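You operate a simulated robot arm through the tools that you are given. There is no shell and no other tool.

You are at the controls of a simulated two-armed robot. One attempt, no reset.

Task
Cream the toe of the loafer on the drip tray and buff it up.
Fine: cream from the white jar with the dauber, then the buffing block till the dull patch is gone; both go back where they lay and the lid goes back on. Set down upright: dauber brush. A coat counts when it lies all over at full strength: go over it till it gets no stronger. What is to be rubbed or washed off counts as gone when no trace of it is left.

It is judged by the outcome, as a careful person would: the job done as asked, and still so three seconds after it is handed in. It fails if anything else is knocked over, pushed out of place, dropped, spilled or broken. Lids that push on must go on centred and level and be pressed home; caps that screw on are set level and turned clockwise until they are tight.

Robot
Two 7-joint arms with fingered hands on one trunk that stands fixed in place. Base frame: the origin is at the foot of the trunk, x ahead of it, y to its left, z up; the work surface is at about z = 780. Lengths are in mm, angles in rad, forces in N, time in s.
The left shoulder is at [81, 241, 1392], the right one opposite. Payload 4.9 kg a hand.
The TCP of each hand is the grasp point between the finger pads, 32 mm short of the fingertips. In the tool frame z runs along the fingers and y along their closing line. The gripper opens to 200 mm. The gripper's body begins 89 mm behind the TCP. The gripper is a hand of 4 fingers: y runs from the thumb to the fingers, the wrist lies at [0, 0, -267] in the tool frame, and closing takes about 1.5 s.
Orientation is that of the tool frame in the base frame, as [roll, pitch, yaw] about the fixed x, y, z axes, in that order (R = Rz(yaw) Ry(pitch) Rx(roll)). With the fingers straight down and closing along the base's y, the tool's x points along the base's -x, its y along +y and its z along -z.

Tools
- The arms move only by the tool nudge_tool. It takes "left_increments", "right_increments" or both (then of equal length, played together; a hand with none holds still); each is a list of rows, each a list of 6 numbers: the shift along the tool's x, y, z in cm, then the turn, a rotation vector about the tool's x, y, z in rad. In form: [[dx, dy, dz, rx, ry, rz], ...]. A call has 1 to 20 rows; each row is the pose to reach, as a shift and turn from the pose commanded when the call began, along the tool's axes at that moment. "left_claw" and "right_claw" are, for a hand that has rows, the opening, from 0 (shut) to 1 (fully open), set as the call begins (left out, the last holds). A row lasts 0.2 s, in which the tool goes at most 50 mm and 0.15 rad; a call with a longer step from one row to the next is refused whole, and so is a gripper value outside its range. A pose out of reach is approached as far as the arm can. The call stops where the force on the tool passes 80 N (or 10 N more than at its start, if that is more) or the arm is blocked; 0.2 s more then pass. Each finger travels about 72 mm/s and halts on what it meets, pressing with about 30 N; the grip force reading is that of the motor and also rises with nothing between the fingers. The clock runs only during rows and for 0.2 s after the last one: add rows that repeat a pose to give the fingers time. The reply holds the time, the measured pose of the TCP, the force on the tool along the base axes, the opening and the grip force, in the units named above and with some noise, with the torque about the TCP (base axes, N m) and any sound that the robot's microphone picked up.
- Cameras (640 x 400 px; columns grow to the right, rows downward): "scene" is now at [106.5, -37, 1551.2]; the picture's right is [-0.31, -0.95, 0.00], its down [-0.70, 0.23, -0.68] and it looks along [0.64, -0.21, -0.74] (base axes); focal length 307 px, centre (320, 200). "left" rides on the left gripper at [-69, -69, -116] in its tool frame; the picture's right is [0.71, -0.71, 0.00], its down [0.54, 0.54, -0.64] and it looks along [0.45, 0.45, 0.77] (tool axes); focal length 226 px, centre (320, 200). "right" rides on the right gripper at [69, -69, -116] in its tool frame; the picture's right is [0.71, 0.71, 0.00], its down [-0.54, 0.54, -0.64] and it looks along [-0.45, 0.45, 0.77] (tool axes); focal length 226 px, centre (320, 200). There is no depth. A picture from a camera that has moved, and an enlarged one, comes with that camera's place and axes in the base frame and with its lens. The place of the scene camera against the robot may be out by one fixed shift of up to 18 mm in any direction.
- get_image(camera): a new picture of that camera. It takes no simulated time.
- slide_trunk(by): slides the trunk up (or, below 0, down) by that many mm; the arms and the scene camera ride with it, the base frame stays. It gives what a move gives, with no picture.
- move_fingers(finger1, finger2, finger3, thumb_bend, hand): sets how far each is bent, from 0 (flat) to 100 (curled in); at 30 the hand is open as for a grip, at 70 the pads meet at the TCP. One left out holds its place. A second passes; each finger stops where it meets its share of the squeeze, and holds until it gets a number again. A gripper value or a shape takes the hand back. It gives what a move gives, with no picture; readings hold the bend of each and the force on the fingers (four entries, about 0 where the hand has none), thumb and palm.
- grasp_type(shape, hand): the hand has 4 fingers and takes this shape, open, in about a second: jaw (thumb against the fingers, like two jaws); tri (thumb and two fingers); tip (a fingertip pinch); poke (one finger out to press); point (the index stretched); flat (the hand flat); cup (the hand cupped); fist (a fist). The gripper value then closes the fingers along that shape, each until it touches; the sizes above hold for jaw. It gives what a move gives, with no picture.
- head_to(pan, tilt): turns the head with the scene camera to pan (to the left, within 1.501 rad either way) and tilt (down, from -0.506 to 1.204), counted from straight ahead of the robot. It gives what a move gives.
- zoom(camera, box): a new picture of the part [left, top, right, bottom] of that camera's present view, enlarged. It takes no simulated time.
- sign_off(): hands the job in; it is judged then, once.

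Nothing tells you positions but the pictures and the camera data. Unless the task says otherwise, let go and move clear before handing in.

The tools are called after "Request:" as a command line: name --argument value ..., lists and objects as JSON in quotes. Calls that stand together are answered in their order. nudge_tool: Moves the arms, as the interface text tells. Its arguments: {"type":"object","properties":{"left_increments":{"type":"array","items":{"type":"array","items":{"type":"number"}}},"left_claw":{"type":"number"},"right_increments":{"type":"array","items":{"type":"array","items":{"type":"number"}}},"right_claw":{"type":"number"}},"required":[]} The other tools are called the same way: slide_trunk (by) slides the trunk up or down; grasp_type (shape, hand) gives the hand a shape; move_fingers (finger1, finger2, finger3, thumb_bend, hand) moves the fingers one by one; head_to (pan, tilt) turns the head that bears the scene camera; get_image (camera) takes a picture; zoom (camera, box) takes an enlarged picture of a part of a camera's view; sign_off () hands the job in.

At the start:

```text
time_s: 0.0
left_eef_pos: [744.9, 322.0, 1097.0]
left_tcp_rot: [-3.14, 0.0, 3.141]
left_force: [-0.2, -0.7, -0.5]
left_ft_torque: [0.0, 0.02, 0.0]
left_finger_gap: 199.9
left_gripper_force: 0.1
left_shape: jaw
left_bend: [30.0, 30.0, 30.0, 30.0]
left_finger forces: [0.0, 0.0, 0.0, 0.0, 0.0, 0.1]
right_eef_pos: [737.3, -340.2, 1166.6]
right_tcp_rot: [-3.14, -0.001, 3.138]
right_force: [1.0, -0.3, 0.3]
right_ft_torque: [-0.01, -0.04, 0.01]
right_finger_gap: 200.1
right_gripper_force: 0.2
right_shape: jaw
right_bend: [30.0, 30.0, 30.0, 30.0]
right_finger forces: [0.1, 0.0, 0.0, 0.0, 0.0, 0.0]
trunk travel left (down, up): [-300.0, 540.0]
head pan, tilt: [-0.312, 0.827]
```

scene: 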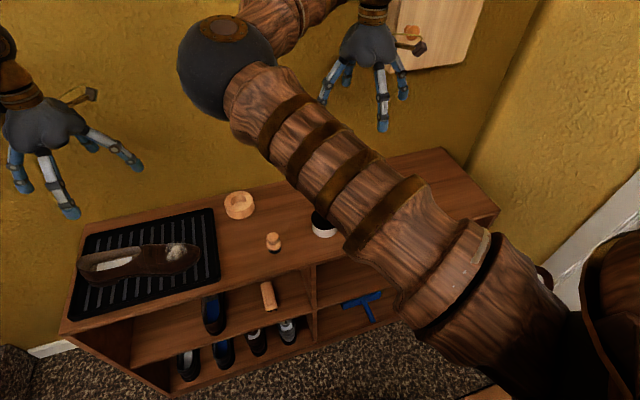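
right: 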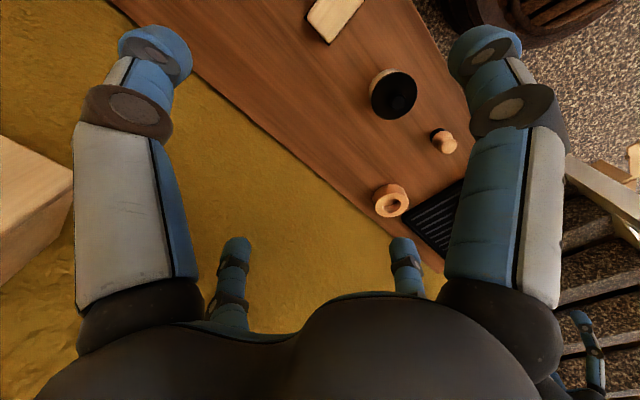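
left: 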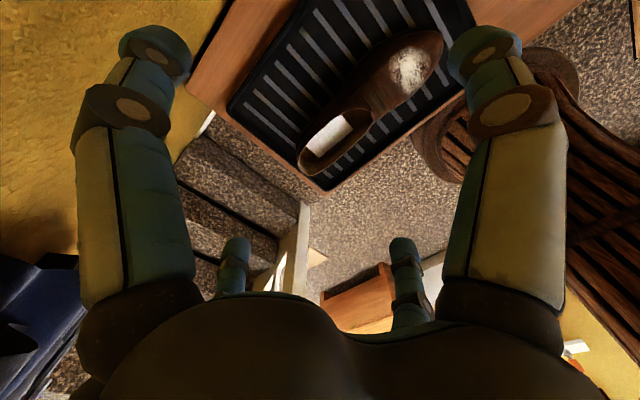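

I see a shelf top with the drip tray and loafer on the left, a wooden ring, a small wooden dauber and a white jar to the right. I'll look closer before moving anything.

Request:
zoom --camera "scene" --box '[60, 150, 380, 350]'

Request:
zoom --camera "right" --box '[280, 0, 520, 260]'

Request:
zoom --camera "left" --box '[200, 0, 520, 200]'

```text
2.00 times, centred on (220, 250) of scene
camera zoom: at [106.5, -37.0, 1551.2], right [-0.31, -0.95, 0.0], down [-0.7, 0.23, -0.68], along [0.64, -0.21, -0.74], focal length 615 px, centre (520, 100)
```

zoom: 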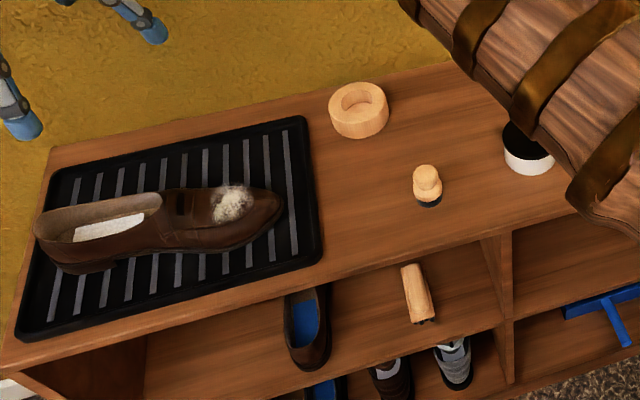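

```text
1.54 times, centred on (400, 130) of right
camera zoom: at [667.8, -409.7, 1283.0], right [-0.71, 0.71, 0.0], down [0.54, 0.54, 0.64], along [0.45, 0.45, -0.77], focal length 348 px, centre (197, 308)
```

zoom: 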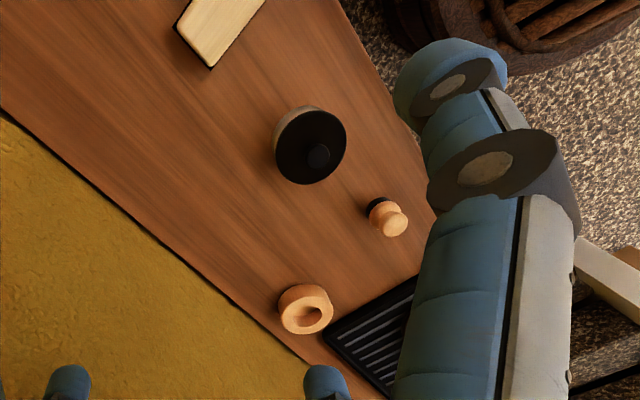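

```text
2.00 times, centred on (360, 100) of left
camera zoom: at [814.0, 253.6, 1213.0], right [-0.71, -0.71, 0.0], down [-0.54, 0.54, 0.64], along [-0.46, 0.45, -0.77], focal length 452 px, centre (240, 400)
```

zoom: 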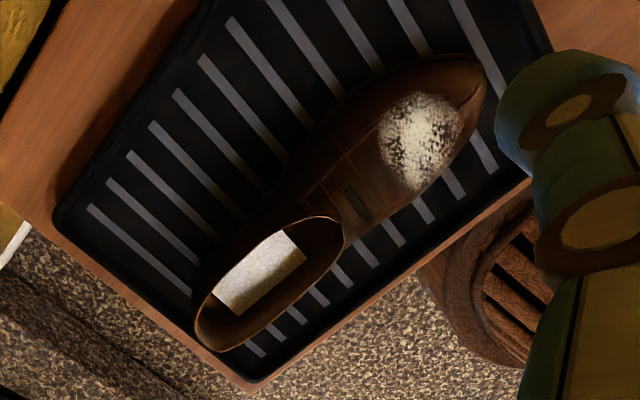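

The dauber stands at about (630,-65), the lidded jar at about (654,-226), and a pale block at about (648,-387); the toe patch is near (669,200,830). I'll turn the head and zoom to get a clearer view of the right side.

Request:
head_to --pan -0.7 --tilt 0.9

Request:
get_image --camera "scene"

Request:
zoom --camera "right" --box '[290, 0, 470, 112]'

Request:
zoom --camera "right" --box '[360, 110, 480, 230]'

```text
time_s: 0.9
left_eef_pos: [745.9, 322.8, 1096.7]
left_tcp_rot: [-3.141, -0.001, 3.141]
left_force: [-0.4, 0.2, 0.5]
left_ft_torque: [0.01, 0.0, 0.0]
left_finger_gap: 199.8
left_gripper_force: 0.0
left_shape: jaw
left_bend: [30.0, 30.0, 30.0, 30.0]
left_finger forces: [0.0, 0.0, 0.0, 0.0, 0.0, 0.1]
right_eef_pos: [737.5, -340.1, 1167.5]
right_tcp_rot: [-3.139, 0.0, 3.139]
right_force: [-0.2, 0.1, -0.3]
right_ft_torque: [-0.02, 0.01, -0.03]
right_finger_gap: 199.7
right_gripper_force: 0.0
right_shape: jaw
right_bend: [30.0, 30.0, 30.0, 30.0]
right_finger forces: [0.1, 0.0, 0.0, 0.0, 0.0, 0.0]
trunk travel left (down, up): [-300.0, 540.0]
head pan, tilt: [-0.7, 0.901]
```

```text
taken
camera scene: at [88.8, -61.2, 1545.6], right [-0.64, -0.77, 0.0], down [-0.6, 0.5, -0.62], along [0.48, -0.4, -0.78], focal length 307 px, centre (320, 200)
```

scene: 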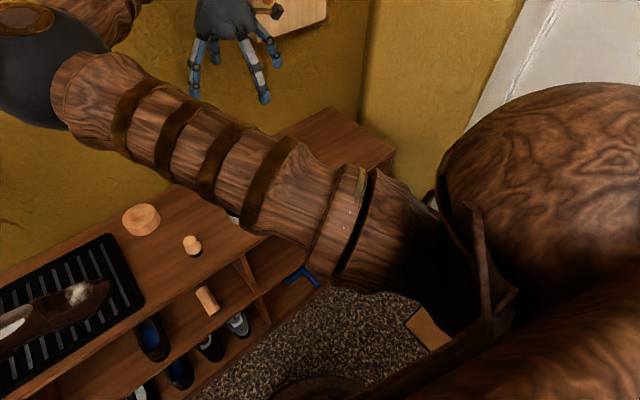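

```text
3.56 times, centred on (380, 56) of right
camera zoom: at [667.8, -409.7, 1283.0], right [-0.71, 0.71, 0.0], down [0.54, 0.54, 0.64], along [0.45, 0.45, -0.77], focal length 804 px, centre (107, 712)
```

zoom: 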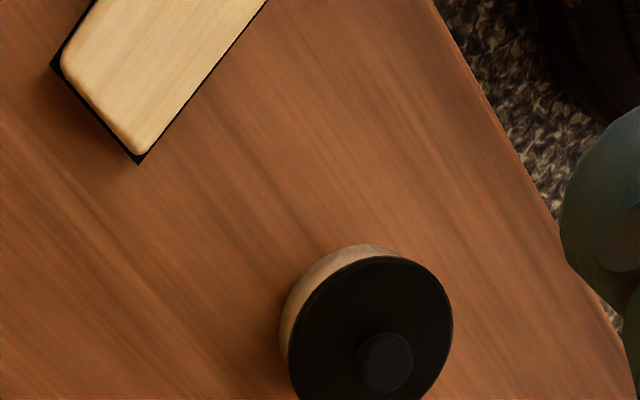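

```text
3.33 times, centred on (420, 170) of right
camera zoom: at [667.8, -409.7, 1283.0], right [-0.71, 0.71, 0.0], down [0.54, 0.54, 0.64], along [0.45, 0.45, -0.77], focal length 754 px, centre (-13, 300)
```

zoom: 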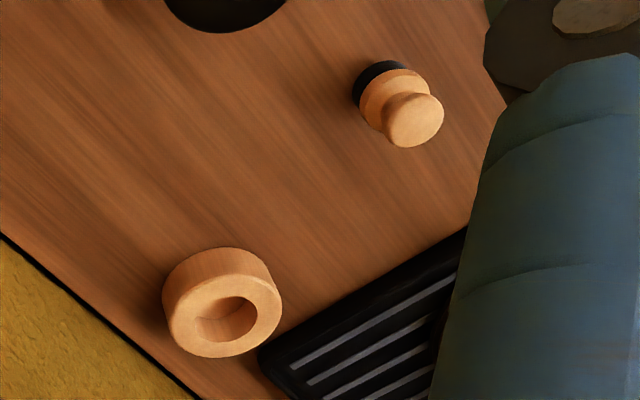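

The jar lid is black with a central knob. I'll bring the right hand back and lower to view the jar and block up close and clear the scene camera.

Request:
nudge_tool --right_increments '[[4.2, -1, 1.4, 0, 0, 0], [8.4, -2, 2.8, 0, 0, 0], [12.6, -3, 4.2, 0, 0, 0], [16.8, -4, 5.6, 0, 0, 0], [21, -5, 7, 0, 0, 0], [25.2, -6, 8.4, 0, 0, 0], [25.2, -6, 8.4, 0, 0, 0]]'

Request:
get_image --camera "right"

Request:
get_image --camera "scene"

```text
time_s: 2.5
left_eef_pos: [745.3, 322.1, 1096.6]
left_tcp_rot: [3.141, -0.003, -3.141]
left_force: [0.2, 0.7, 0.2]
left_ft_torque: [0.02, -0.01, 0.02]
left_finger_gap: 199.8
left_gripper_force: 0.1
left_shape: jaw
left_bend: [30.0, 30.0, 30.0, 30.0]
left_finger forces: [0.0, 0.0, 0.1, 0.0, 0.0, 0.1]
right_eef_pos: [484.0, -401.3, 1081.5]
right_tcp_rot: [3.141, -0.001, -3.141]
right_force: [0.0, 0.2, -0.2]
right_ft_torque: [-0.02, 0.0, 0.01]
right_finger_gap: 199.9
right_gripper_force: 0.0
right_shape: jaw
right_bend: [30.0, 30.0, 30.0, 30.0]
right_finger forces: [0.0, 0.1, 0.1, 0.0, 0.0, 0.0]
trunk travel left (down, up): [-300.0, 540.0]
head pan, tilt: [-0.7, 0.901]
```

```text
taken
camera right: at [415.5, -470.8, 1197.6], right [-0.71, 0.71, 0.0], down [0.54, 0.54, 0.64], along [0.45, 0.45, -0.77], focal length 226 px, centre (320, 200)
```

right: 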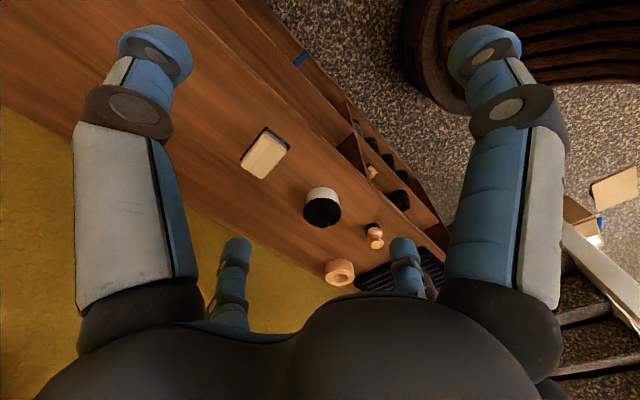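

```text
taken
camera scene: at [89.1, -60.8, 1545.6], right [-0.64, -0.76, 0.0], down [-0.6, 0.5, -0.62], along [0.47, -0.4, -0.78], focal length 307 px, centre (320, 200)
```

scene: 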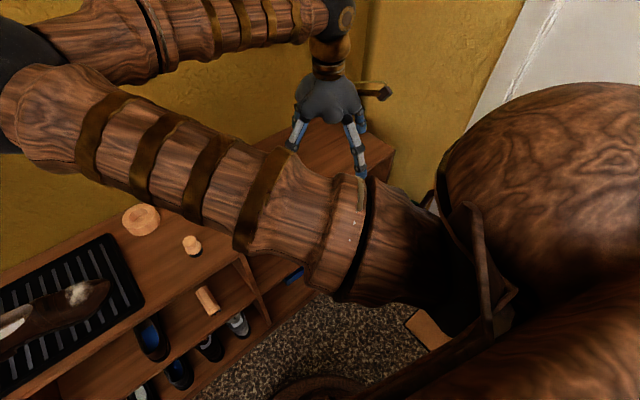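

The wrist view now shows the block, jar, dauber and ring from the near side. I'll zoom on each.

Request:
zoom --camera "right" --box '[220, 110, 360, 240]'

Request:
zoom --camera "right" --box '[290, 170, 430, 300]'

Request:
zoom --camera "scene" --box '[0, 180, 250, 350]'

```text
3.08 times, centred on (290, 175) of right
camera zoom: at [415.5, -470.8, 1197.6], right [-0.71, 0.71, 0.0], down [0.54, 0.54, 0.64], along [0.45, 0.45, -0.77], focal length 696 px, centre (412, 277)
```

zoom: 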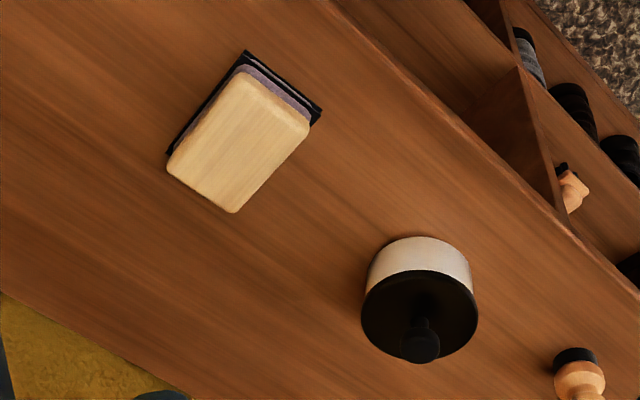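

```text
3.08 times, centred on (360, 235) of right
camera zoom: at [415.5, -470.8, 1197.6], right [-0.71, 0.71, 0.0], down [0.54, 0.54, 0.64], along [0.45, 0.45, -0.77], focal length 696 px, centre (197, 92)
```

zoom: 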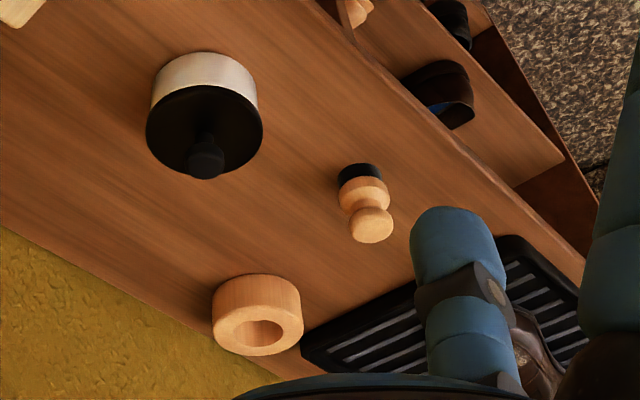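

```text
2.35 times, centred on (125, 265) of scene
camera zoom: at [89.1, -60.8, 1545.6], right [-0.64, -0.76, 0.0], down [-0.6, 0.5, -0.62], along [0.47, -0.4, -0.78], focal length 723 px, centre (779, 47)
```

zoom: 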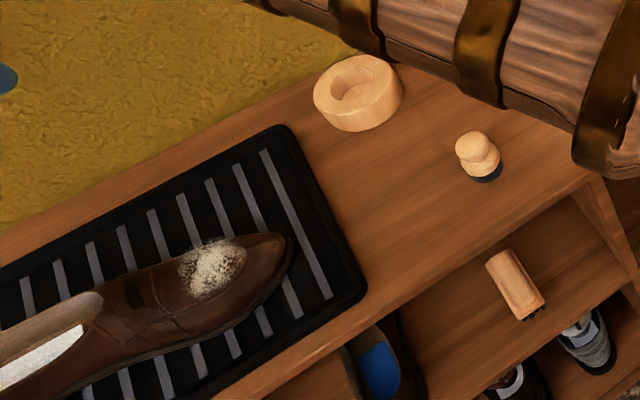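

The jar (Ø≈87, knob lid) is about (659,-219), lid top z≈821, knob top ≈853. The block is about 98×58 mm at (654,-395). Before touching anything I'll watch how the hand closes in free air.

Request:
nudge_tool --right_increments '[[0, 0, 0, 0, 0, 0], [0, 0, 0, 0, 0, 0], [0, 0, 0, 0, 0, 0], [0, 0, 0, 0, 0, 0], [0, 0, 0, 0, 0, 0], [0, 0, 0, 0, 0, 0], [0, 0, 0, 0, 0, 0], [0, 0, 0, 0, 0, 0]]' --right_claw 0.25

Request:
get_image --camera "right"

Request:
grasp_type --shape "tip" --hand "right"

Request:
get_image --camera "right"

Request:
grasp_type --shape "tri" --hand "right"

Request:
get_image --camera "right"

```text
time_s: 4.3
left_eef_pos: [744.8, 322.8, 1096.6]
left_tcp_rot: [-3.142, -0.001, 3.141]
left_force: [-0.7, 0.7, 0.3]
left_ft_torque: [0.01, -0.04, 0.01]
left_finger_gap: 200.0
left_gripper_force: 0.0
left_shape: jaw
left_bend: [30.0, 30.0, 30.0, 30.0]
left_finger forces: [0.0, 0.0, 0.1, 0.1, 0.0, 0.0]
right_eef_pos: [484.7, -401.1, 1081.9]
right_tcp_rot: [3.141, -0.002, -3.142]
right_force: [0.1, 0.1, -0.5]
right_ft_torque: [-0.02, 0.02, 0.0]
right_finger_gap: 50.5
right_gripper_force: 0.0
right_shape: jaw
right_bend: [51.0, 51.0, 51.0, 50.0]
right_finger forces: [0.0, 0.1, 0.0, 0.0, 0.0, 0.0]
trunk travel left (down, up): [-300.0, 540.0]
head pan, tilt: [-0.7, 0.901]
```

```text
taken
camera right: at [415.4, -471.1, 1197.7], right [-0.71, 0.71, 0.0], down [0.54, 0.54, 0.64], along [0.45, 0.45, -0.77], focal length 226 px, centre (320, 200)
```

right: 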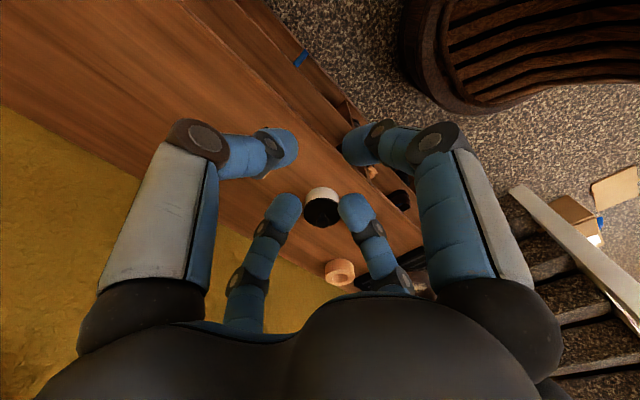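

```text
time_s: 5.2
left_eef_pos: [745.8, 322.7, 1097.2]
left_tcp_rot: [3.14, -0.004, 3.141]
left_force: [-0.1, -0.9, 0.3]
left_ft_torque: [-0.05, -0.03, 0.02]
left_finger_gap: 199.8
left_gripper_force: 0.0
left_shape: jaw
left_bend: [30.0, 30.0, 30.0, 30.0]
left_finger forces: [0.0, 0.1, 0.0, 0.0, 0.1, 0.1]
right_eef_pos: [484.1, -403.3, 1081.8]
right_tcp_rot: [-3.141, -0.001, 3.141]
right_force: [0.5, 0.4, 0.1]
right_ft_torque: [0.01, 0.02, -0.03]
right_finger_gap: 199.7
right_gripper_force: 0.0
right_shape: tip
right_bend: [16.0, 30.0, 16.0, 30.0]
right_finger forces: [0.0, 0.1, 0.0, 0.1, 0.0, 0.0]
trunk travel left (down, up): [-300.0, 540.0]
head pan, tilt: [-0.7, 0.901]
```

```text
taken
camera right: at [415.4, -471.1, 1197.7], right [-0.71, 0.71, 0.0], down [0.54, 0.54, 0.64], along [0.45, 0.45, -0.77], focal length 226 px, centre (320, 200)
```

right: 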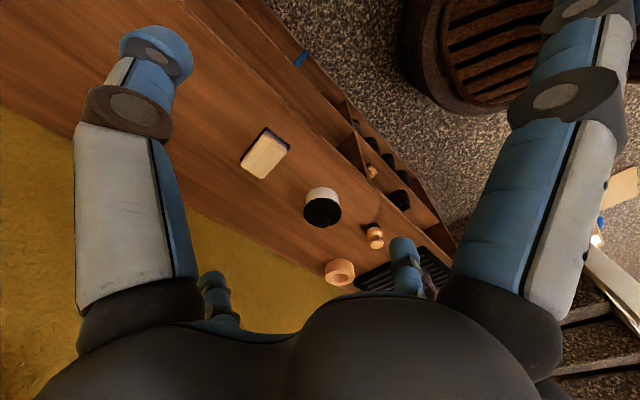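

```text
time_s: 6.1
left_eef_pos: [744.4, 323.2, 1097.0]
left_tcp_rot: [-3.141, 0.0, -3.141]
left_force: [0.3, -0.1, 0.5]
left_ft_torque: [0.01, -0.02, -0.01]
left_finger_gap: 200.1
left_gripper_force: 0.0
left_shape: jaw
left_bend: [30.0, 30.0, 30.0, 30.0]
left_finger forces: [0.0, 0.0, 0.1, 0.1, 0.1, 0.1]
right_eef_pos: [485.9, -403.0, 1082.6]
right_tcp_rot: [-3.14, 0.0, 3.139]
right_force: [0.6, -0.7, -0.4]
right_ft_torque: [-0.01, 0.0, -0.04]
right_finger_gap: 200.1
right_gripper_force: 0.0
right_shape: tri
right_bend: [30.0, 30.0, 30.0, 30.0]
right_finger forces: [0.0, 0.0, 0.0, 0.1, 0.1, 0.0]
trunk travel left (down, up): [-300.0, 540.0]
head pan, tilt: [-0.7, 0.901]
```

```text
taken
camera right: at [415.4, -471.1, 1197.7], right [-0.71, 0.71, 0.0], down [0.54, 0.54, 0.64], along [0.45, 0.45, -0.77], focal length 226 px, centre (320, 200)
```

right: 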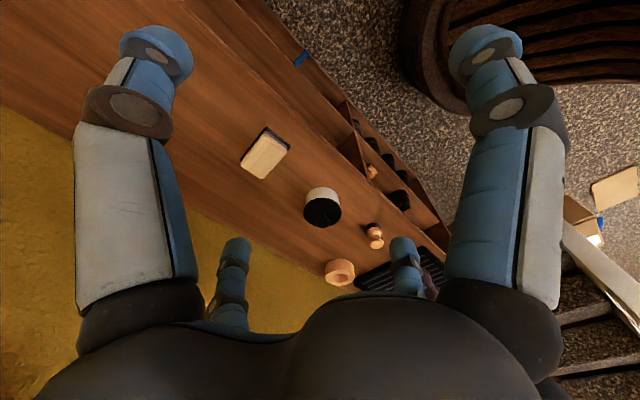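

The hand is a four-finger radial claw, which centres well on round things. I'll go above the jar with the jaw shape partly closed, and look down at the knob.

Request:
grasp_type --shape "jaw" --hand "right"

Request:
nudge_tool --right_increments '[[-2.5, 2.6, 1.7, 0, 0, 0], [-5, 5.2, 3.4, 0, 0, 0], [-7.5, 7.8, 5.1, 0, 0, 0], [-10, 10.4, 6.8, 0, 0, 0], [-12.5, 13, 8.5, 0, 0, 0], [-15, 15.6, 10.2, 0, 0, 0], [-17.4, 18.3, 12.2, 0, 0, 0], [-17.4, 18.3, 12.2, 0, 0, 0], [-17.4, 18.3, 12.2, 0, 0, 0]]' --right_claw 0.5

Request:
get_image --camera "right"

Request:
get_image --camera "scene"

```text
time_s: 7.0
left_eef_pos: [745.6, 323.0, 1097.6]
left_tcp_rot: [-3.141, 0.0, -3.142]
left_force: [0.4, 0.3, -0.4]
left_ft_torque: [0.01, 0.0, 0.02]
left_finger_gap: 199.9
left_gripper_force: 0.0
left_shape: jaw
left_bend: [30.0, 30.0, 30.0, 30.0]
left_finger forces: [0.0, 0.0, 0.0, 0.1, 0.0, 0.0]
right_eef_pos: [485.2, -403.3, 1082.3]
right_tcp_rot: [3.141, -0.001, 3.139]
right_force: [-1.0, -0.3, -0.4]
right_ft_torque: [0.04, -0.01, -0.01]
right_finger_gap: 200.0
right_gripper_force: 0.0
right_shape: jaw
right_bend: [30.0, 30.0, 30.0, 30.0]
right_finger forces: [0.0, 0.1, 0.0, 0.0, 0.0, 0.0]
trunk travel left (down, up): [-300.0, 540.0]
head pan, tilt: [-0.7, 0.901]
```

```text
time_s: 9.0
left_eef_pos: [745.5, 322.2, 1097.2]
left_tcp_rot: [3.141, 0.0, -3.142]
left_force: [0.2, 0.4, 0.8]
left_ft_torque: [-0.02, -0.02, -0.03]
left_finger_gap: 199.7
left_gripper_force: 0.0
left_shape: jaw
left_bend: [30.0, 30.0, 30.0, 30.0]
left_finger forces: [0.0, 0.0, 0.1, 0.0, 0.0, 0.0]
right_eef_pos: [660.5, -216.3, 963.6]
right_tcp_rot: [-3.141, 0.001, 3.14]
right_force: [0.1, -0.4, 0.5]
right_ft_torque: [0.03, 0.05, -0.02]
right_finger_gap: 100.5
right_gripper_force: 0.1
right_shape: jaw
right_bend: [38.0, 38.0, 38.0, 36.0]
right_finger forces: [0.0, 0.1, 0.0, 0.0, 0.1, 0.0]
trunk travel left (down, up): [-300.0, 540.0]
head pan, tilt: [-0.7, 0.901]
```

```text
taken
camera right: at [590.4, -285.5, 1079.1], right [-0.71, 0.71, 0.0], down [0.54, 0.54, 0.64], along [0.45, 0.45, -0.77], focal length 226 px, centre (320, 200)
```

right: 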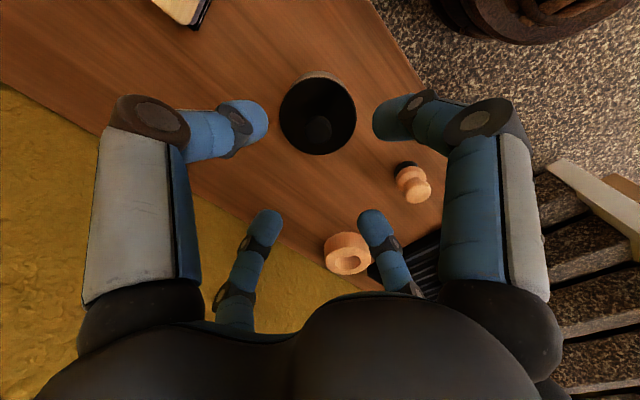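

```text
taken
camera scene: at [88.8, -61.1, 1545.6], right [-0.64, -0.76, 0.0], down [-0.6, 0.5, -0.62], along [0.47, -0.4, -0.78], focal length 307 px, centre (320, 200)
```

scene: 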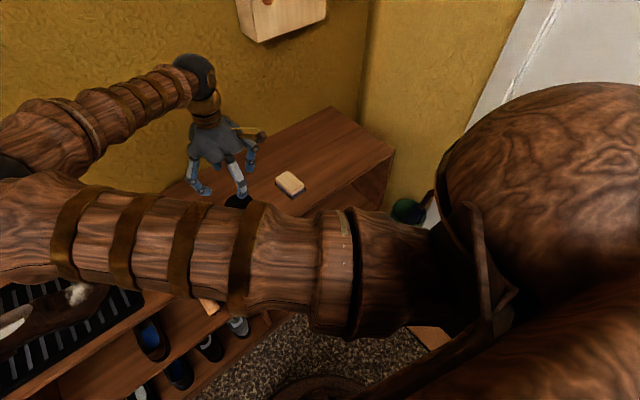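

The jar sits almost under the hand; I'll zoom for exact lid and knob position.

Request:
zoom --camera "right" --box '[250, 50, 450, 220]'

```text
2.35 times, centred on (350, 135) of right
camera zoom: at [590.4, -285.5, 1079.1], right [-0.71, 0.71, 0.0], down [0.54, 0.54, 0.64], along [0.45, 0.45, -0.77], focal length 532 px, centre (249, 353)
```

zoom: 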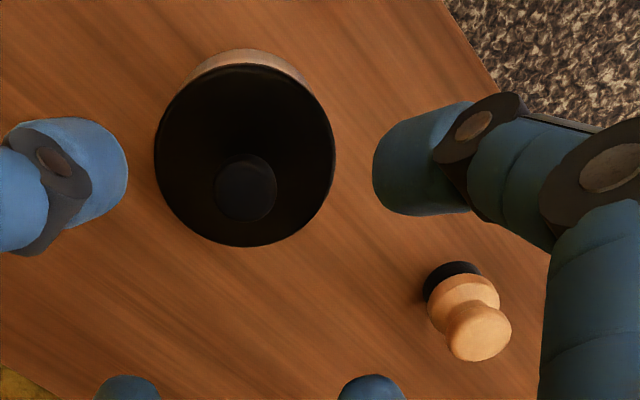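

Lid centre is about (656,-222). I'll shift over it and lower the fingers around the knob, still clear of the lid.

Request:
nudge_tool --right_increments '[[0.3, -0.55, 2.5, 0, 0, 0], [0.3, -0.55, 5, 0, 0, 0], [0.3, -0.55, 7.5, 0, 0, 0], [0.3, -0.55, 9, 0, 0, 0], [0.3, -0.55, 10, 0, 0, 0], [0.3, -0.55, 10, 0, 0, 0]]' --right_claw 0.4

Request:
get_image --camera "right"

```text
time_s: 10.4
left_eef_pos: [745.2, 322.4, 1096.8]
left_tcp_rot: [3.141, 0.0, 3.142]
left_force: [0.2, 0.0, 0.5]
left_ft_torque: [0.0, 0.0, 0.03]
left_finger_gap: 199.9
left_gripper_force: 0.0
left_shape: jaw
left_bend: [30.0, 30.0, 30.0, 30.0]
left_finger forces: [0.0, 0.1, 0.0, 0.0, 0.0, 0.1]
right_eef_pos: [655.6, -222.8, 863.4]
right_tcp_rot: [-3.141, 0.002, 3.141]
right_force: [0.8, -0.2, 7.7]
right_ft_torque: [0.12, -0.23, 0.01]
right_finger_gap: 80.7
right_gripper_force: 0.1
right_shape: jaw
right_bend: [42.0, 42.0, 42.0, 41.0]
right_finger forces: [0.0, 2.2, 4.6, 0.0, 0.1, 0.0]
trunk travel left (down, up): [-300.0, 540.0]
head pan, tilt: [-0.7, 0.901]
```

```text
taken
camera right: at [586.4, -291.9, 977.9], right [-0.71, 0.71, 0.0], down [0.54, 0.54, 0.64], along [0.46, 0.45, -0.77], focal length 226 px, centre (320, 200)
```

right: 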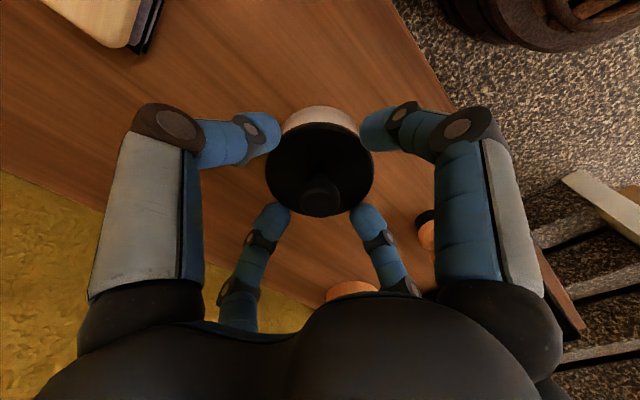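

The fingertips already rest lightly on the lid (7.7 N), so the lid top is nearer z≈830. I'll lift 5 mm and close on the knob.

Request:
nudge_tool --right_increments '[[0, 0, -0.5, 0, 0, 0], [0, 0, -0.6, 0, 0, 0]]'

Request:
nudge_tool --right_increments '[[0, 0, 0, 0, 0, 0], [0, 0, 0, 0, 0, 0], [0, 0, 0, 0, 0, 0], [0, 0, 0, 0, 0, 0], [0, 0, 0, 0, 0, 0]]' --right_claw 0.2

Request:
zoom --camera "right" --box '[220, 80, 420, 240]'

```text
time_s: 11.0
left_eef_pos: [744.7, 321.5, 1096.6]
left_tcp_rot: [-3.14, 0.0, -3.141]
left_force: [0.1, 0.1, 0.0]
left_ft_torque: [0.02, 0.0, 0.05]
left_finger_gap: 199.7
left_gripper_force: 0.2
left_shape: jaw
left_bend: [30.0, 30.0, 30.0, 30.0]
left_finger forces: [0.0, 0.1, 0.1, 0.0, 0.1, 0.1]
right_eef_pos: [655.9, -222.6, 867.9]
right_tcp_rot: [-3.14, 0.002, 3.139]
right_force: [-0.8, -0.7, 0.6]
right_ft_torque: [-0.02, 0.02, -0.04]
right_finger_gap: 80.6
right_gripper_force: 0.0
right_shape: jaw
right_bend: [42.0, 42.0, 42.0, 41.0]
right_finger forces: [0.0, 0.0, 0.1, 0.1, 0.1, 0.1]
trunk travel left (down, up): [-300.0, 540.0]
head pan, tilt: [-0.7, 0.901]
```

```text
time_s: 12.2
left_eef_pos: [744.8, 323.0, 1096.3]
left_tcp_rot: [3.141, -0.002, 3.141]
left_force: [0.2, 0.0, 0.4]
left_ft_torque: [0.01, 0.0, -0.02]
left_finger_gap: 200.0
left_gripper_force: 0.0
left_shape: jaw
left_bend: [30.0, 30.0, 30.0, 30.0]
left_finger forces: [0.1, 0.0, 0.0, 0.1, 0.1, 0.0]
right_eef_pos: [656.3, -223.9, 868.4]
right_tcp_rot: [3.142, -0.001, 3.14]
right_force: [0.2, -0.4, 0.7]
right_ft_torque: [0.01, -0.03, 0.01]
right_finger_gap: 14.4
right_gripper_force: 29.8
right_shape: jaw
right_bend: [74.0, 77.0, 76.0, 66.0]
right_finger forces: [24.7, 33.0, 22.9, 0.0, 38.9, 0.1]
trunk travel left (down, up): [-300.0, 540.0]
head pan, tilt: [-0.7, 0.901]
heard: snap
```

```text
2.50 times, centred on (320, 160) of right
camera zoom: at [586.4, -292.0, 983.0], right [-0.71, 0.71, 0.0], down [0.54, 0.54, 0.64], along [0.45, 0.45, -0.77], focal length 565 px, centre (320, 300)
```

zoom: 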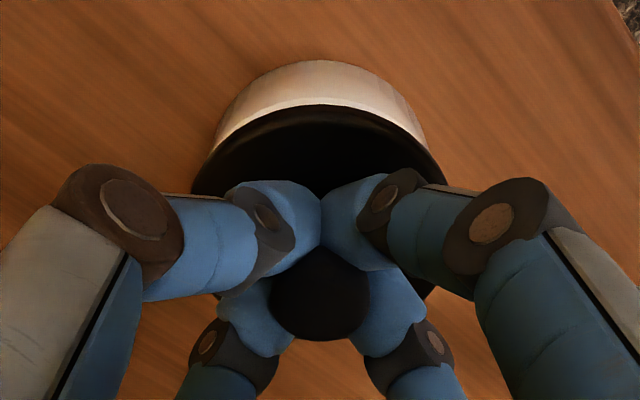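

A snap was heard as the fingers closed under the knob head—the push-on lid has likely come unseated. I'll lift gently straight up and look.

Request:
nudge_tool --right_increments '[[0, 0, -0.5, 0, 0, 0], [0, 0, -1, 0, 0, 0], [0, 0, -2, 0, 0, 0], [0, 0, -4, 0, 0, 0], [0, 0, -6, 0, 0, 0], [0, 0, -6, 0, 0, 0]]'

Request:
get_image --camera "right"

Request:
get_image --camera "scene"

```text
time_s: 13.6
left_eef_pos: [745.0, 322.2, 1096.9]
left_tcp_rot: [3.141, 0.0, 3.141]
left_force: [0.3, 0.2, -0.2]
left_ft_torque: [0.01, 0.03, 0.01]
left_finger_gap: 199.4
left_gripper_force: 0.0
left_shape: jaw
left_bend: [30.0, 30.0, 30.0, 30.0]
left_finger forces: [0.1, 0.0, 0.0, 0.0, 0.0, 0.0]
right_eef_pos: [655.8, -223.0, 928.4]
right_tcp_rot: [3.141, -0.002, 3.141]
right_force: [0.5, 0.0, -0.4]
right_ft_torque: [0.0, 0.01, -0.01]
right_finger_gap: 14.2
right_gripper_force: 30.0
right_shape: jaw
right_bend: [74.0, 77.0, 76.0, 66.0]
right_finger forces: [24.9, 33.5, 23.3, 0.0, 39.2, 0.1]
trunk travel left (down, up): [-300.0, 540.0]
head pan, tilt: [-0.7, 0.901]
```

```text
taken
camera right: at [586.7, -292.1, 1043.8], right [-0.71, 0.71, 0.0], down [0.54, 0.54, 0.64], along [0.45, 0.45, -0.77], focal length 226 px, centre (320, 200)
```

right: 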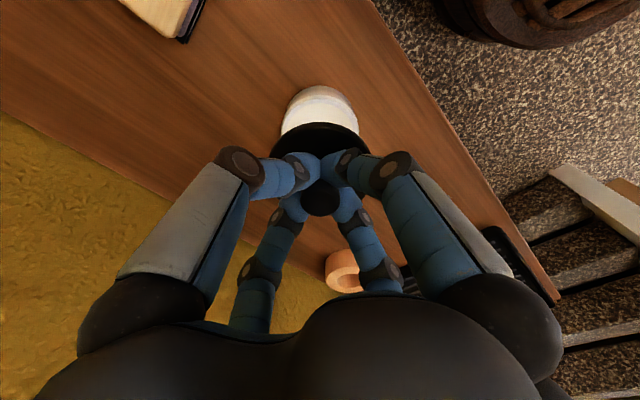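

```text
taken
camera scene: at [89.2, -61.3, 1545.5], right [-0.64, -0.76, 0.0], down [-0.6, 0.51, -0.62], along [0.47, -0.4, -0.78], focal length 307 px, centre (320, 200)
```

scene: 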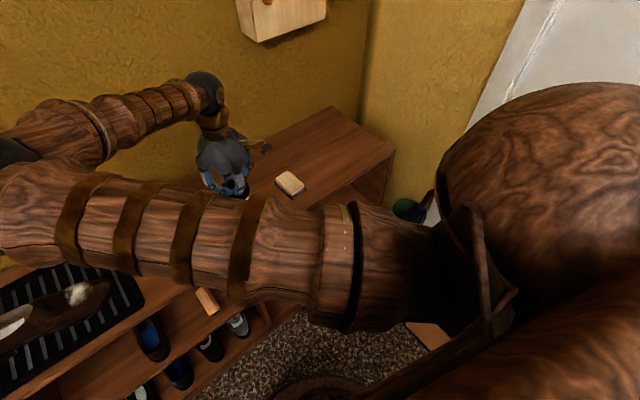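

The lid is in the hand and the jar stayed put. I'll carry the lid to the free space behind the jar and lower it toward the shelf.

Request:
nudge_tool --right_increments '[[-3.5, -0.2, 0, 0, 0, 0], [-7, -0.4, 0, 0, 0, 0], [-10.5, -0.6, 0, 0, 0, 0], [-13, -0.8, 0, 0, 0, 0], [-13, -0.8, 2.5, 0, 0, 0], [-13, -0.8, 5, 0, 0, 0], [-13, -0.8, 7, 0, 0, 0], [-13, -0.8, 7.8, 0, 0, 0], [-13, -0.8, 7.8, 0, 0, 0]]'

Request:
get_image --camera "right"

Request:
get_image --camera "scene"

```text
time_s: 15.6
left_eef_pos: [745.6, 322.5, 1096.1]
left_tcp_rot: [3.141, -0.003, -3.141]
left_force: [-0.1, 0.2, 1.5]
left_ft_torque: [-0.01, -0.02, 0.0]
left_finger_gap: 199.8
left_gripper_force: 0.1
left_shape: jaw
left_bend: [30.0, 30.0, 30.0, 30.0]
left_finger forces: [0.1, 0.1, 0.1, 0.0, 0.0, 0.0]
right_eef_pos: [784.6, -232.3, 849.6]
right_tcp_rot: [-3.142, -0.001, 3.139]
right_force: [0.6, -0.5, -0.6]
right_ft_torque: [-0.01, 0.0, 0.01]
right_finger_gap: 14.4
right_gripper_force: 30.5
right_shape: jaw
right_bend: [74.0, 77.0, 76.0, 66.0]
right_finger forces: [25.7, 31.4, 26.1, 0.0, 38.7, 0.0]
trunk travel left (down, up): [-300.0, 540.0]
head pan, tilt: [-0.7, 0.901]
```

```text
taken
camera right: at [715.5, -300.6, 964.4], right [-0.71, 0.71, 0.0], down [0.54, 0.54, 0.64], along [0.46, 0.45, -0.77], focal length 226 px, centre (320, 200)
```

right: 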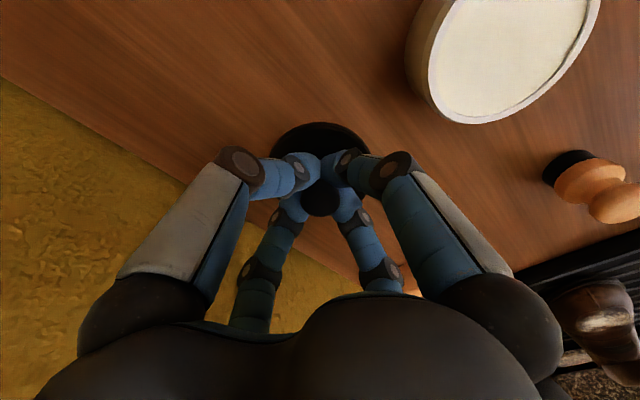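

```text
taken
camera scene: at [88.9, -61.3, 1545.6], right [-0.64, -0.76, 0.0], down [-0.6, 0.51, -0.62], along [0.47, -0.4, -0.78], focal length 307 px, centre (320, 200)
```

scene: 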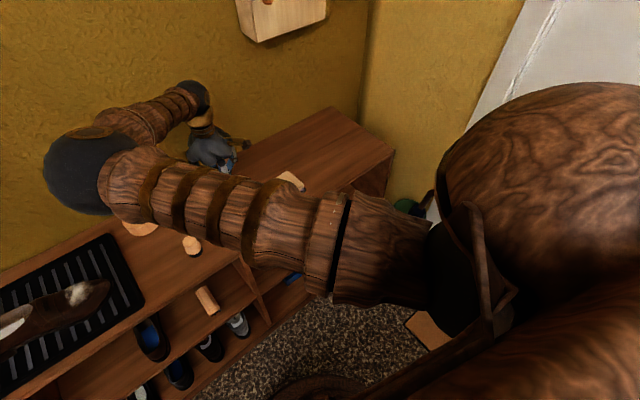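

The open jar shows white cream close below its rim. I'll lower the lid in small steps until it touches the shelf.

Request:
nudge_tool --right_increments '[[0, 0, 0.3, 0, 0, 0], [0, 0, 0.6, 0, 0, 0], [0, 0, 0.8, 0, 0, 0], [0, 0, 0.8, 0, 0, 0]]'

Request:
zoom --camera "right" --box '[240, 90, 400, 190]'

```text
time_s: 16.6
left_eef_pos: [744.6, 323.1, 1097.2]
left_tcp_rot: [3.14, -0.003, -3.141]
left_force: [0.0, -0.1, 0.2]
left_ft_torque: [0.01, -0.01, 0.01]
left_finger_gap: 199.8
left_gripper_force: 0.1
left_shape: jaw
left_bend: [30.0, 30.0, 30.0, 30.0]
left_finger forces: [0.0, 0.0, 0.1, 0.1, 0.0, 0.0]
right_eef_pos: [786.2, -231.3, 842.5]
right_tcp_rot: [3.141, 0.0, 3.14]
right_force: [0.0, 0.0, 0.2]
right_ft_torque: [-0.01, -0.02, -0.02]
right_finger_gap: 14.7
right_gripper_force: 30.2
right_shape: jaw
right_bend: [74.0, 77.0, 76.0, 66.0]
right_finger forces: [25.7, 31.4, 26.1, 0.0, 38.7, 0.0]
trunk travel left (down, up): [-300.0, 540.0]
head pan, tilt: [-0.7, 0.901]
```

```text
4.00 times, centred on (320, 140) of right
camera zoom: at [716.8, -300.1, 956.8], right [-0.71, 0.71, 0.0], down [0.54, 0.54, 0.64], along [0.45, 0.45, -0.77], focal length 904 px, centre (320, 440)
```

zoom: 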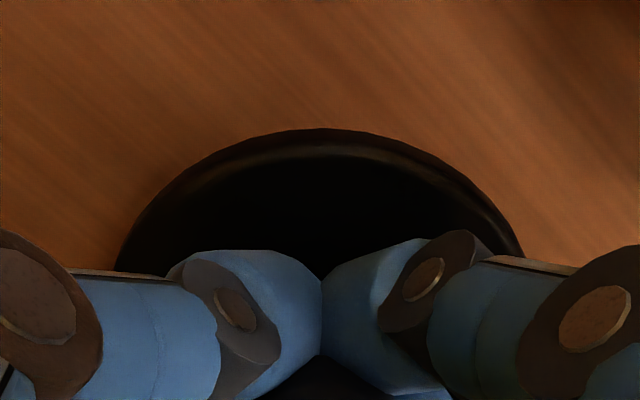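

Not touching yet; continuing down in small steps.

Request:
nudge_tool --right_increments '[[0, 0, 0.2, 0, 0, 0], [0, 0, 0.4, 0, 0, 0], [0, 0, 0.6, 0, 0, 0], [0, 0, 0.6, 0, 0, 0]]'

```text
time_s: 17.6
left_eef_pos: [745.3, 322.5, 1096.9]
left_tcp_rot: [3.142, -0.002, 3.142]
left_force: [0.3, 0.3, 0.6]
left_ft_torque: [0.0, 0.0, 0.0]
left_finger_gap: 199.8
left_gripper_force: 0.1
left_shape: jaw
left_bend: [30.0, 30.0, 30.0, 30.0]
left_finger forces: [0.0, 0.0, 0.1, 0.1, 0.0, 0.0]
right_eef_pos: [786.8, -230.9, 836.1]
right_tcp_rot: [3.141, -0.001, 3.14]
right_force: [-0.3, 0.1, -0.1]
right_ft_torque: [0.0, -0.01, 0.03]
right_finger_gap: 14.7
right_gripper_force: 30.3
right_shape: jaw
right_bend: [74.0, 77.0, 76.0, 66.0]
right_finger forces: [25.8, 31.6, 26.1, 0.0, 38.7, 0.1]
trunk travel left (down, up): [-300.0, 540.0]
head pan, tilt: [-0.7, 0.901]
```

Request:
nudge_tool --right_increments '[[0, 0, 0.2, 0, 0, 0], [0, 0, 0.4, 0, 0, 0], [0, 0, 0.4, 0, 0, 0]]'

```text
time_s: 18.4
left_eef_pos: [746.0, 321.9, 1096.4]
left_tcp_rot: [3.141, -0.002, 3.141]
left_force: [0.1, 0.1, 0.3]
left_ft_torque: [0.03, 0.03, 0.0]
left_finger_gap: 200.0
left_gripper_force: 0.1
left_shape: jaw
left_bend: [30.0, 30.0, 30.0, 30.0]
left_finger forces: [0.1, 0.0, 0.0, 0.1, 0.0, 0.0]
right_eef_pos: [786.9, -230.7, 833.0]
right_tcp_rot: [-3.141, 0.0, 3.141]
right_force: [0.3, -0.3, -0.9]
right_ft_torque: [-0.01, 0.02, -0.01]
right_finger_gap: 14.5
right_gripper_force: 29.9
right_shape: jaw
right_bend: [74.0, 77.0, 76.0, 66.0]
right_finger forces: [25.8, 31.6, 26.3, 0.0, 38.6, 0.0]
trunk travel left (down, up): [-300.0, 540.0]
head pan, tilt: [-0.7, 0.901]
```

Still free; another few millimetres down.

Request:
nudge_tool --right_increments '[[0, 0, 0.15, 0, 0, 0], [0, 0, 0.3, 0, 0, 0], [0, 0, 0.4, 0, 0, 0], [0, 0, 0.4, 0, 0, 0]]'

Request:
zoom --camera "right" --box '[240, 90, 400, 190]'

```text
time_s: 19.4
left_eef_pos: [745.8, 321.9, 1096.5]
left_tcp_rot: [3.14, -0.001, 3.141]
left_force: [0.0, 0.2, -0.3]
left_ft_torque: [0.03, -0.02, 0.01]
left_finger_gap: 199.7
left_gripper_force: 0.0
left_shape: jaw
left_bend: [30.0, 30.0, 30.0, 30.0]
left_finger forces: [0.0, 0.0, 0.0, 0.0, 0.0, 0.1]
right_eef_pos: [786.6, -230.9, 827.3]
right_tcp_rot: [-3.141, -0.001, 3.139]
right_force: [-0.8, -0.1, -0.9]
right_ft_torque: [0.03, 0.0, 0.0]
right_finger_gap: 14.6
right_gripper_force: 29.8
right_shape: jaw
right_bend: [74.0, 77.0, 76.0, 66.0]
right_finger forces: [25.8, 31.7, 26.2, 0.0, 38.7, 0.1]
trunk travel left (down, up): [-300.0, 540.0]
head pan, tilt: [-0.7, 0.901]
```

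```text
4.00 times, centred on (320, 140) of right
camera zoom: at [717.5, -299.6, 942.9], right [-0.71, 0.71, 0.0], down [0.54, 0.54, 0.64], along [0.46, 0.45, -0.77], focal length 904 px, centre (320, 440)
```

zoom: 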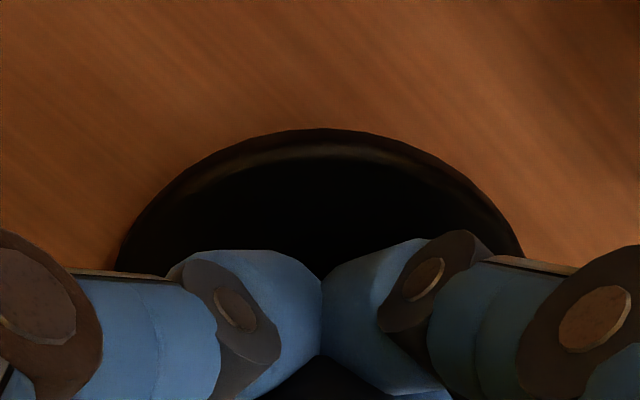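

Still free, with the lid riding higher in the hand than I assumed. Continuing down.

Request:
nudge_tool --right_increments '[[0, 0, 0.2, 0, 0, 0], [0, 0, 0.4, 0, 0, 0], [0, 0, 0.6, 0, 0, 0], [0, 0, 0.6, 0, 0, 0]]'

```text
time_s: 20.4
left_eef_pos: [745.3, 323.6, 1096.3]
left_tcp_rot: [3.14, -0.001, -3.141]
left_force: [0.2, -0.1, -0.8]
left_ft_torque: [-0.04, 0.02, 0.0]
left_finger_gap: 200.1
left_gripper_force: 0.0
left_shape: jaw
left_bend: [30.0, 30.0, 30.0, 30.0]
left_finger forces: [0.1, 0.1, 0.0, 0.0, 0.0, 0.0]
right_eef_pos: [786.5, -232.2, 821.8]
right_tcp_rot: [3.141, 0.0, 3.14]
right_force: [0.8, 0.3, -0.7]
right_ft_torque: [-0.07, -0.01, 0.02]
right_finger_gap: 14.4
right_gripper_force: 30.1
right_shape: jaw
right_bend: [74.0, 77.0, 76.0, 66.0]
right_finger forces: [25.8, 31.7, 26.5, 0.1, 38.7, 0.0]
trunk travel left (down, up): [-300.0, 540.0]
head pan, tilt: [-0.7, 0.901]
```

Request:
nudge_tool --right_increments '[[0, 0, 0.15, 0, 0, 0], [0, 0, 0.3, 0, 0, 0], [0, 0, 0.4, 0, 0, 0], [0, 0, 0.4, 0, 0, 0]]'

Request:
zoom --camera "right" --box '[220, 80, 420, 205]'

```text
time_s: 21.4
left_eef_pos: [745.1, 323.5, 1097.7]
left_tcp_rot: [-3.141, 0.0, 3.14]
left_force: [-0.6, 0.9, 0.3]
left_ft_torque: [0.0, 0.0, -0.01]
left_finger_gap: 200.0
left_gripper_force: 0.1
left_shape: jaw
left_bend: [30.0, 30.0, 30.0, 30.0]
left_finger forces: [0.0, 0.0, 0.0, 0.0, 0.0, 0.0]
right_eef_pos: [786.5, -231.0, 818.6]
right_tcp_rot: [-3.141, 0.002, 3.139]
right_force: [2.4, -0.5, 10.6]
right_ft_torque: [-0.06, -0.05, 0.03]
right_finger_gap: 14.8
right_gripper_force: 30.0
right_shape: jaw
right_bend: [74.0, 77.0, 77.0, 66.0]
right_finger forces: [26.9, 34.2, 28.7, 0.1, 42.2, 0.1]
trunk travel left (down, up): [-300.0, 540.0]
head pan, tilt: [-0.7, 0.901]
```

```text
3.20 times, centred on (320, 142) of right
camera zoom: at [716.8, -300.0, 934.7], right [-0.71, 0.71, 0.0], down [0.54, 0.54, 0.64], along [0.46, 0.45, -0.77], focal length 723 px, centre (320, 384)
```

zoom: 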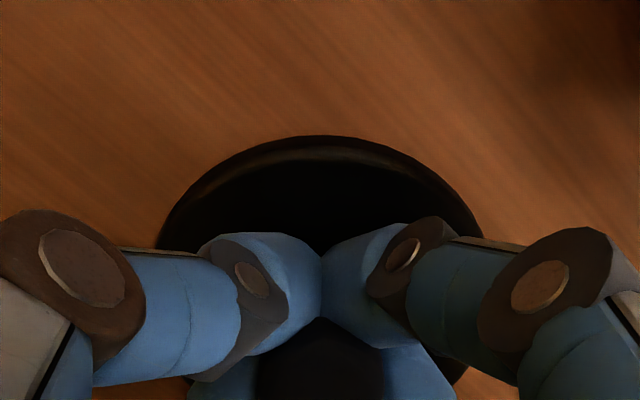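

The lid touched down at TCP z≈818.6 (10.6 N). I'll relieve slightly, open the fingers, and rise clear.

Request:
nudge_tool --right_increments '[[0, 0, -0.1, 0, 0, 0], [0, 0, -0.1, 0, 0, 0], [0, 0, -0.1, 0, 0, 0], [0, 0, -0.1, 0, 0, 0], [0, 0, -0.1, 0, 0, 0], [0, 0, -0.1, 0, 0, 0]]' --right_claw 0.4

Request:
zoom --camera "right" --box '[220, 80, 420, 240]'

```text
time_s: 22.8
left_eef_pos: [743.4, 322.5, 1098.9]
left_tcp_rot: [3.141, 0.001, 3.141]
left_force: [0.6, -0.4, -0.2]
left_ft_torque: [-0.02, -0.01, 0.01]
left_finger_gap: 199.9
left_gripper_force: 0.1
left_shape: jaw
left_bend: [30.0, 30.0, 30.0, 30.0]
left_finger forces: [0.0, 0.0, 0.0, 0.0, 0.0, 0.1]
right_eef_pos: [785.5, -231.5, 818.9]
right_tcp_rot: [-3.141, 0.003, 3.14]
right_force: [-0.8, -0.3, 11.4]
right_ft_torque: [0.12, -0.31, 0.0]
right_finger_gap: 79.4
right_gripper_force: 0.0
right_shape: jaw
right_bend: [43.0, 44.0, 44.0, 41.0]
right_finger forces: [0.1, 3.5, 8.5, 0.0, 0.0, 0.0]
trunk travel left (down, up): [-300.0, 540.0]
head pan, tilt: [-0.7, 0.901]
```

```text
2.50 times, centred on (320, 160) of right
camera zoom: at [716.3, -300.0, 935.0], right [-0.71, 0.71, 0.0], down [0.54, 0.54, 0.64], along [0.46, 0.45, -0.77], focal length 565 px, centre (320, 300)
```

zoom: 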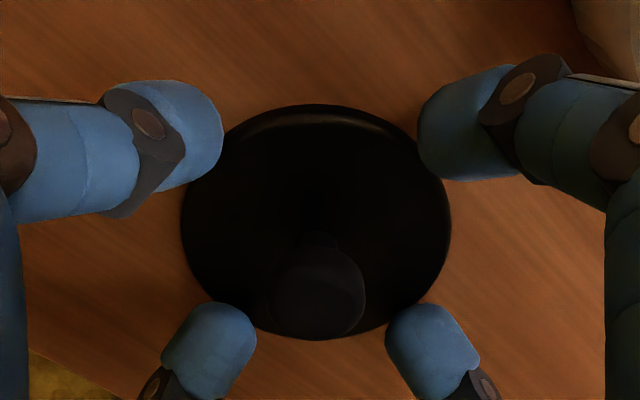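

Lid set down. I'll rise clear, then travel over the dauber and look down at it.

Request:
nudge_tool --right_increments '[[0, 0, -1, 0, 0, 0], [0, 0, -4, 0, 0, 0], [0, 0, -9, 0, 0, 0], [0, 0, -14, 0, 0, 0], [3, 3.1, -14, 0, 0, 0], [6, 6.2, -14, 0, 0, 0], [9, 9.3, -14, 0, 0, 0], [12, 12.4, -14, 0, 0, 0], [15.8, 16.4, -14, 0, 0, 0], [15.8, 16.4, -14, 0, 0, 0], [15.8, 16.4, -14, 0, 0, 0]]' --right_claw 0.5

Request:
get_image --camera "right"

Request:
zoom --camera "right" --box '[220, 50, 420, 200]'

Request:
get_image --camera "scene"

```text
refused: row 9 steps farther than a row can; nothing moved
```

```text
taken
camera right: at [716.3, -300.0, 935.0], right [-0.71, 0.71, 0.0], down [0.54, 0.54, 0.64], along [0.46, 0.45, -0.77], focal length 226 px, centre (320, 200)
```

right: 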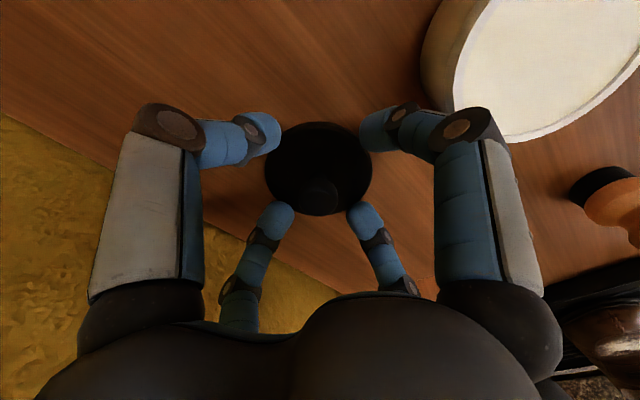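

```text
2.67 times, centred on (320, 125) of right
camera zoom: at [716.3, -300.0, 935.0], right [-0.71, 0.71, 0.0], down [0.54, 0.54, 0.64], along [0.46, 0.45, -0.77], focal length 603 px, centre (320, 400)
```

zoom: 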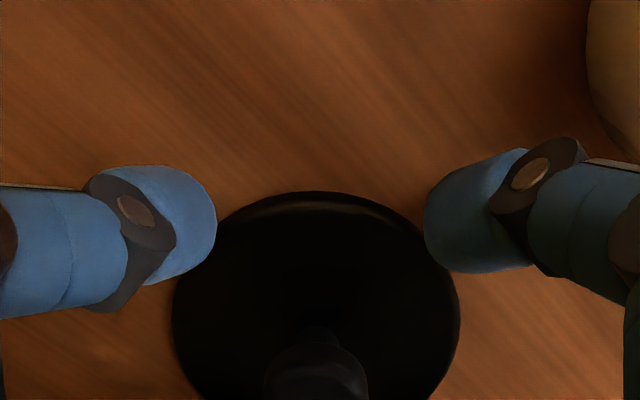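

```text
taken
camera scene: at [87.2, -60.8, 1545.7], right [-0.64, -0.76, 0.0], down [-0.6, 0.5, -0.62], along [0.48, -0.4, -0.78], focal length 307 px, centre (320, 200)
```

scene: 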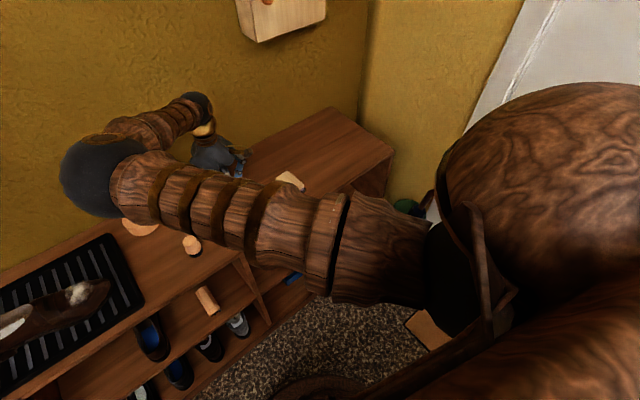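

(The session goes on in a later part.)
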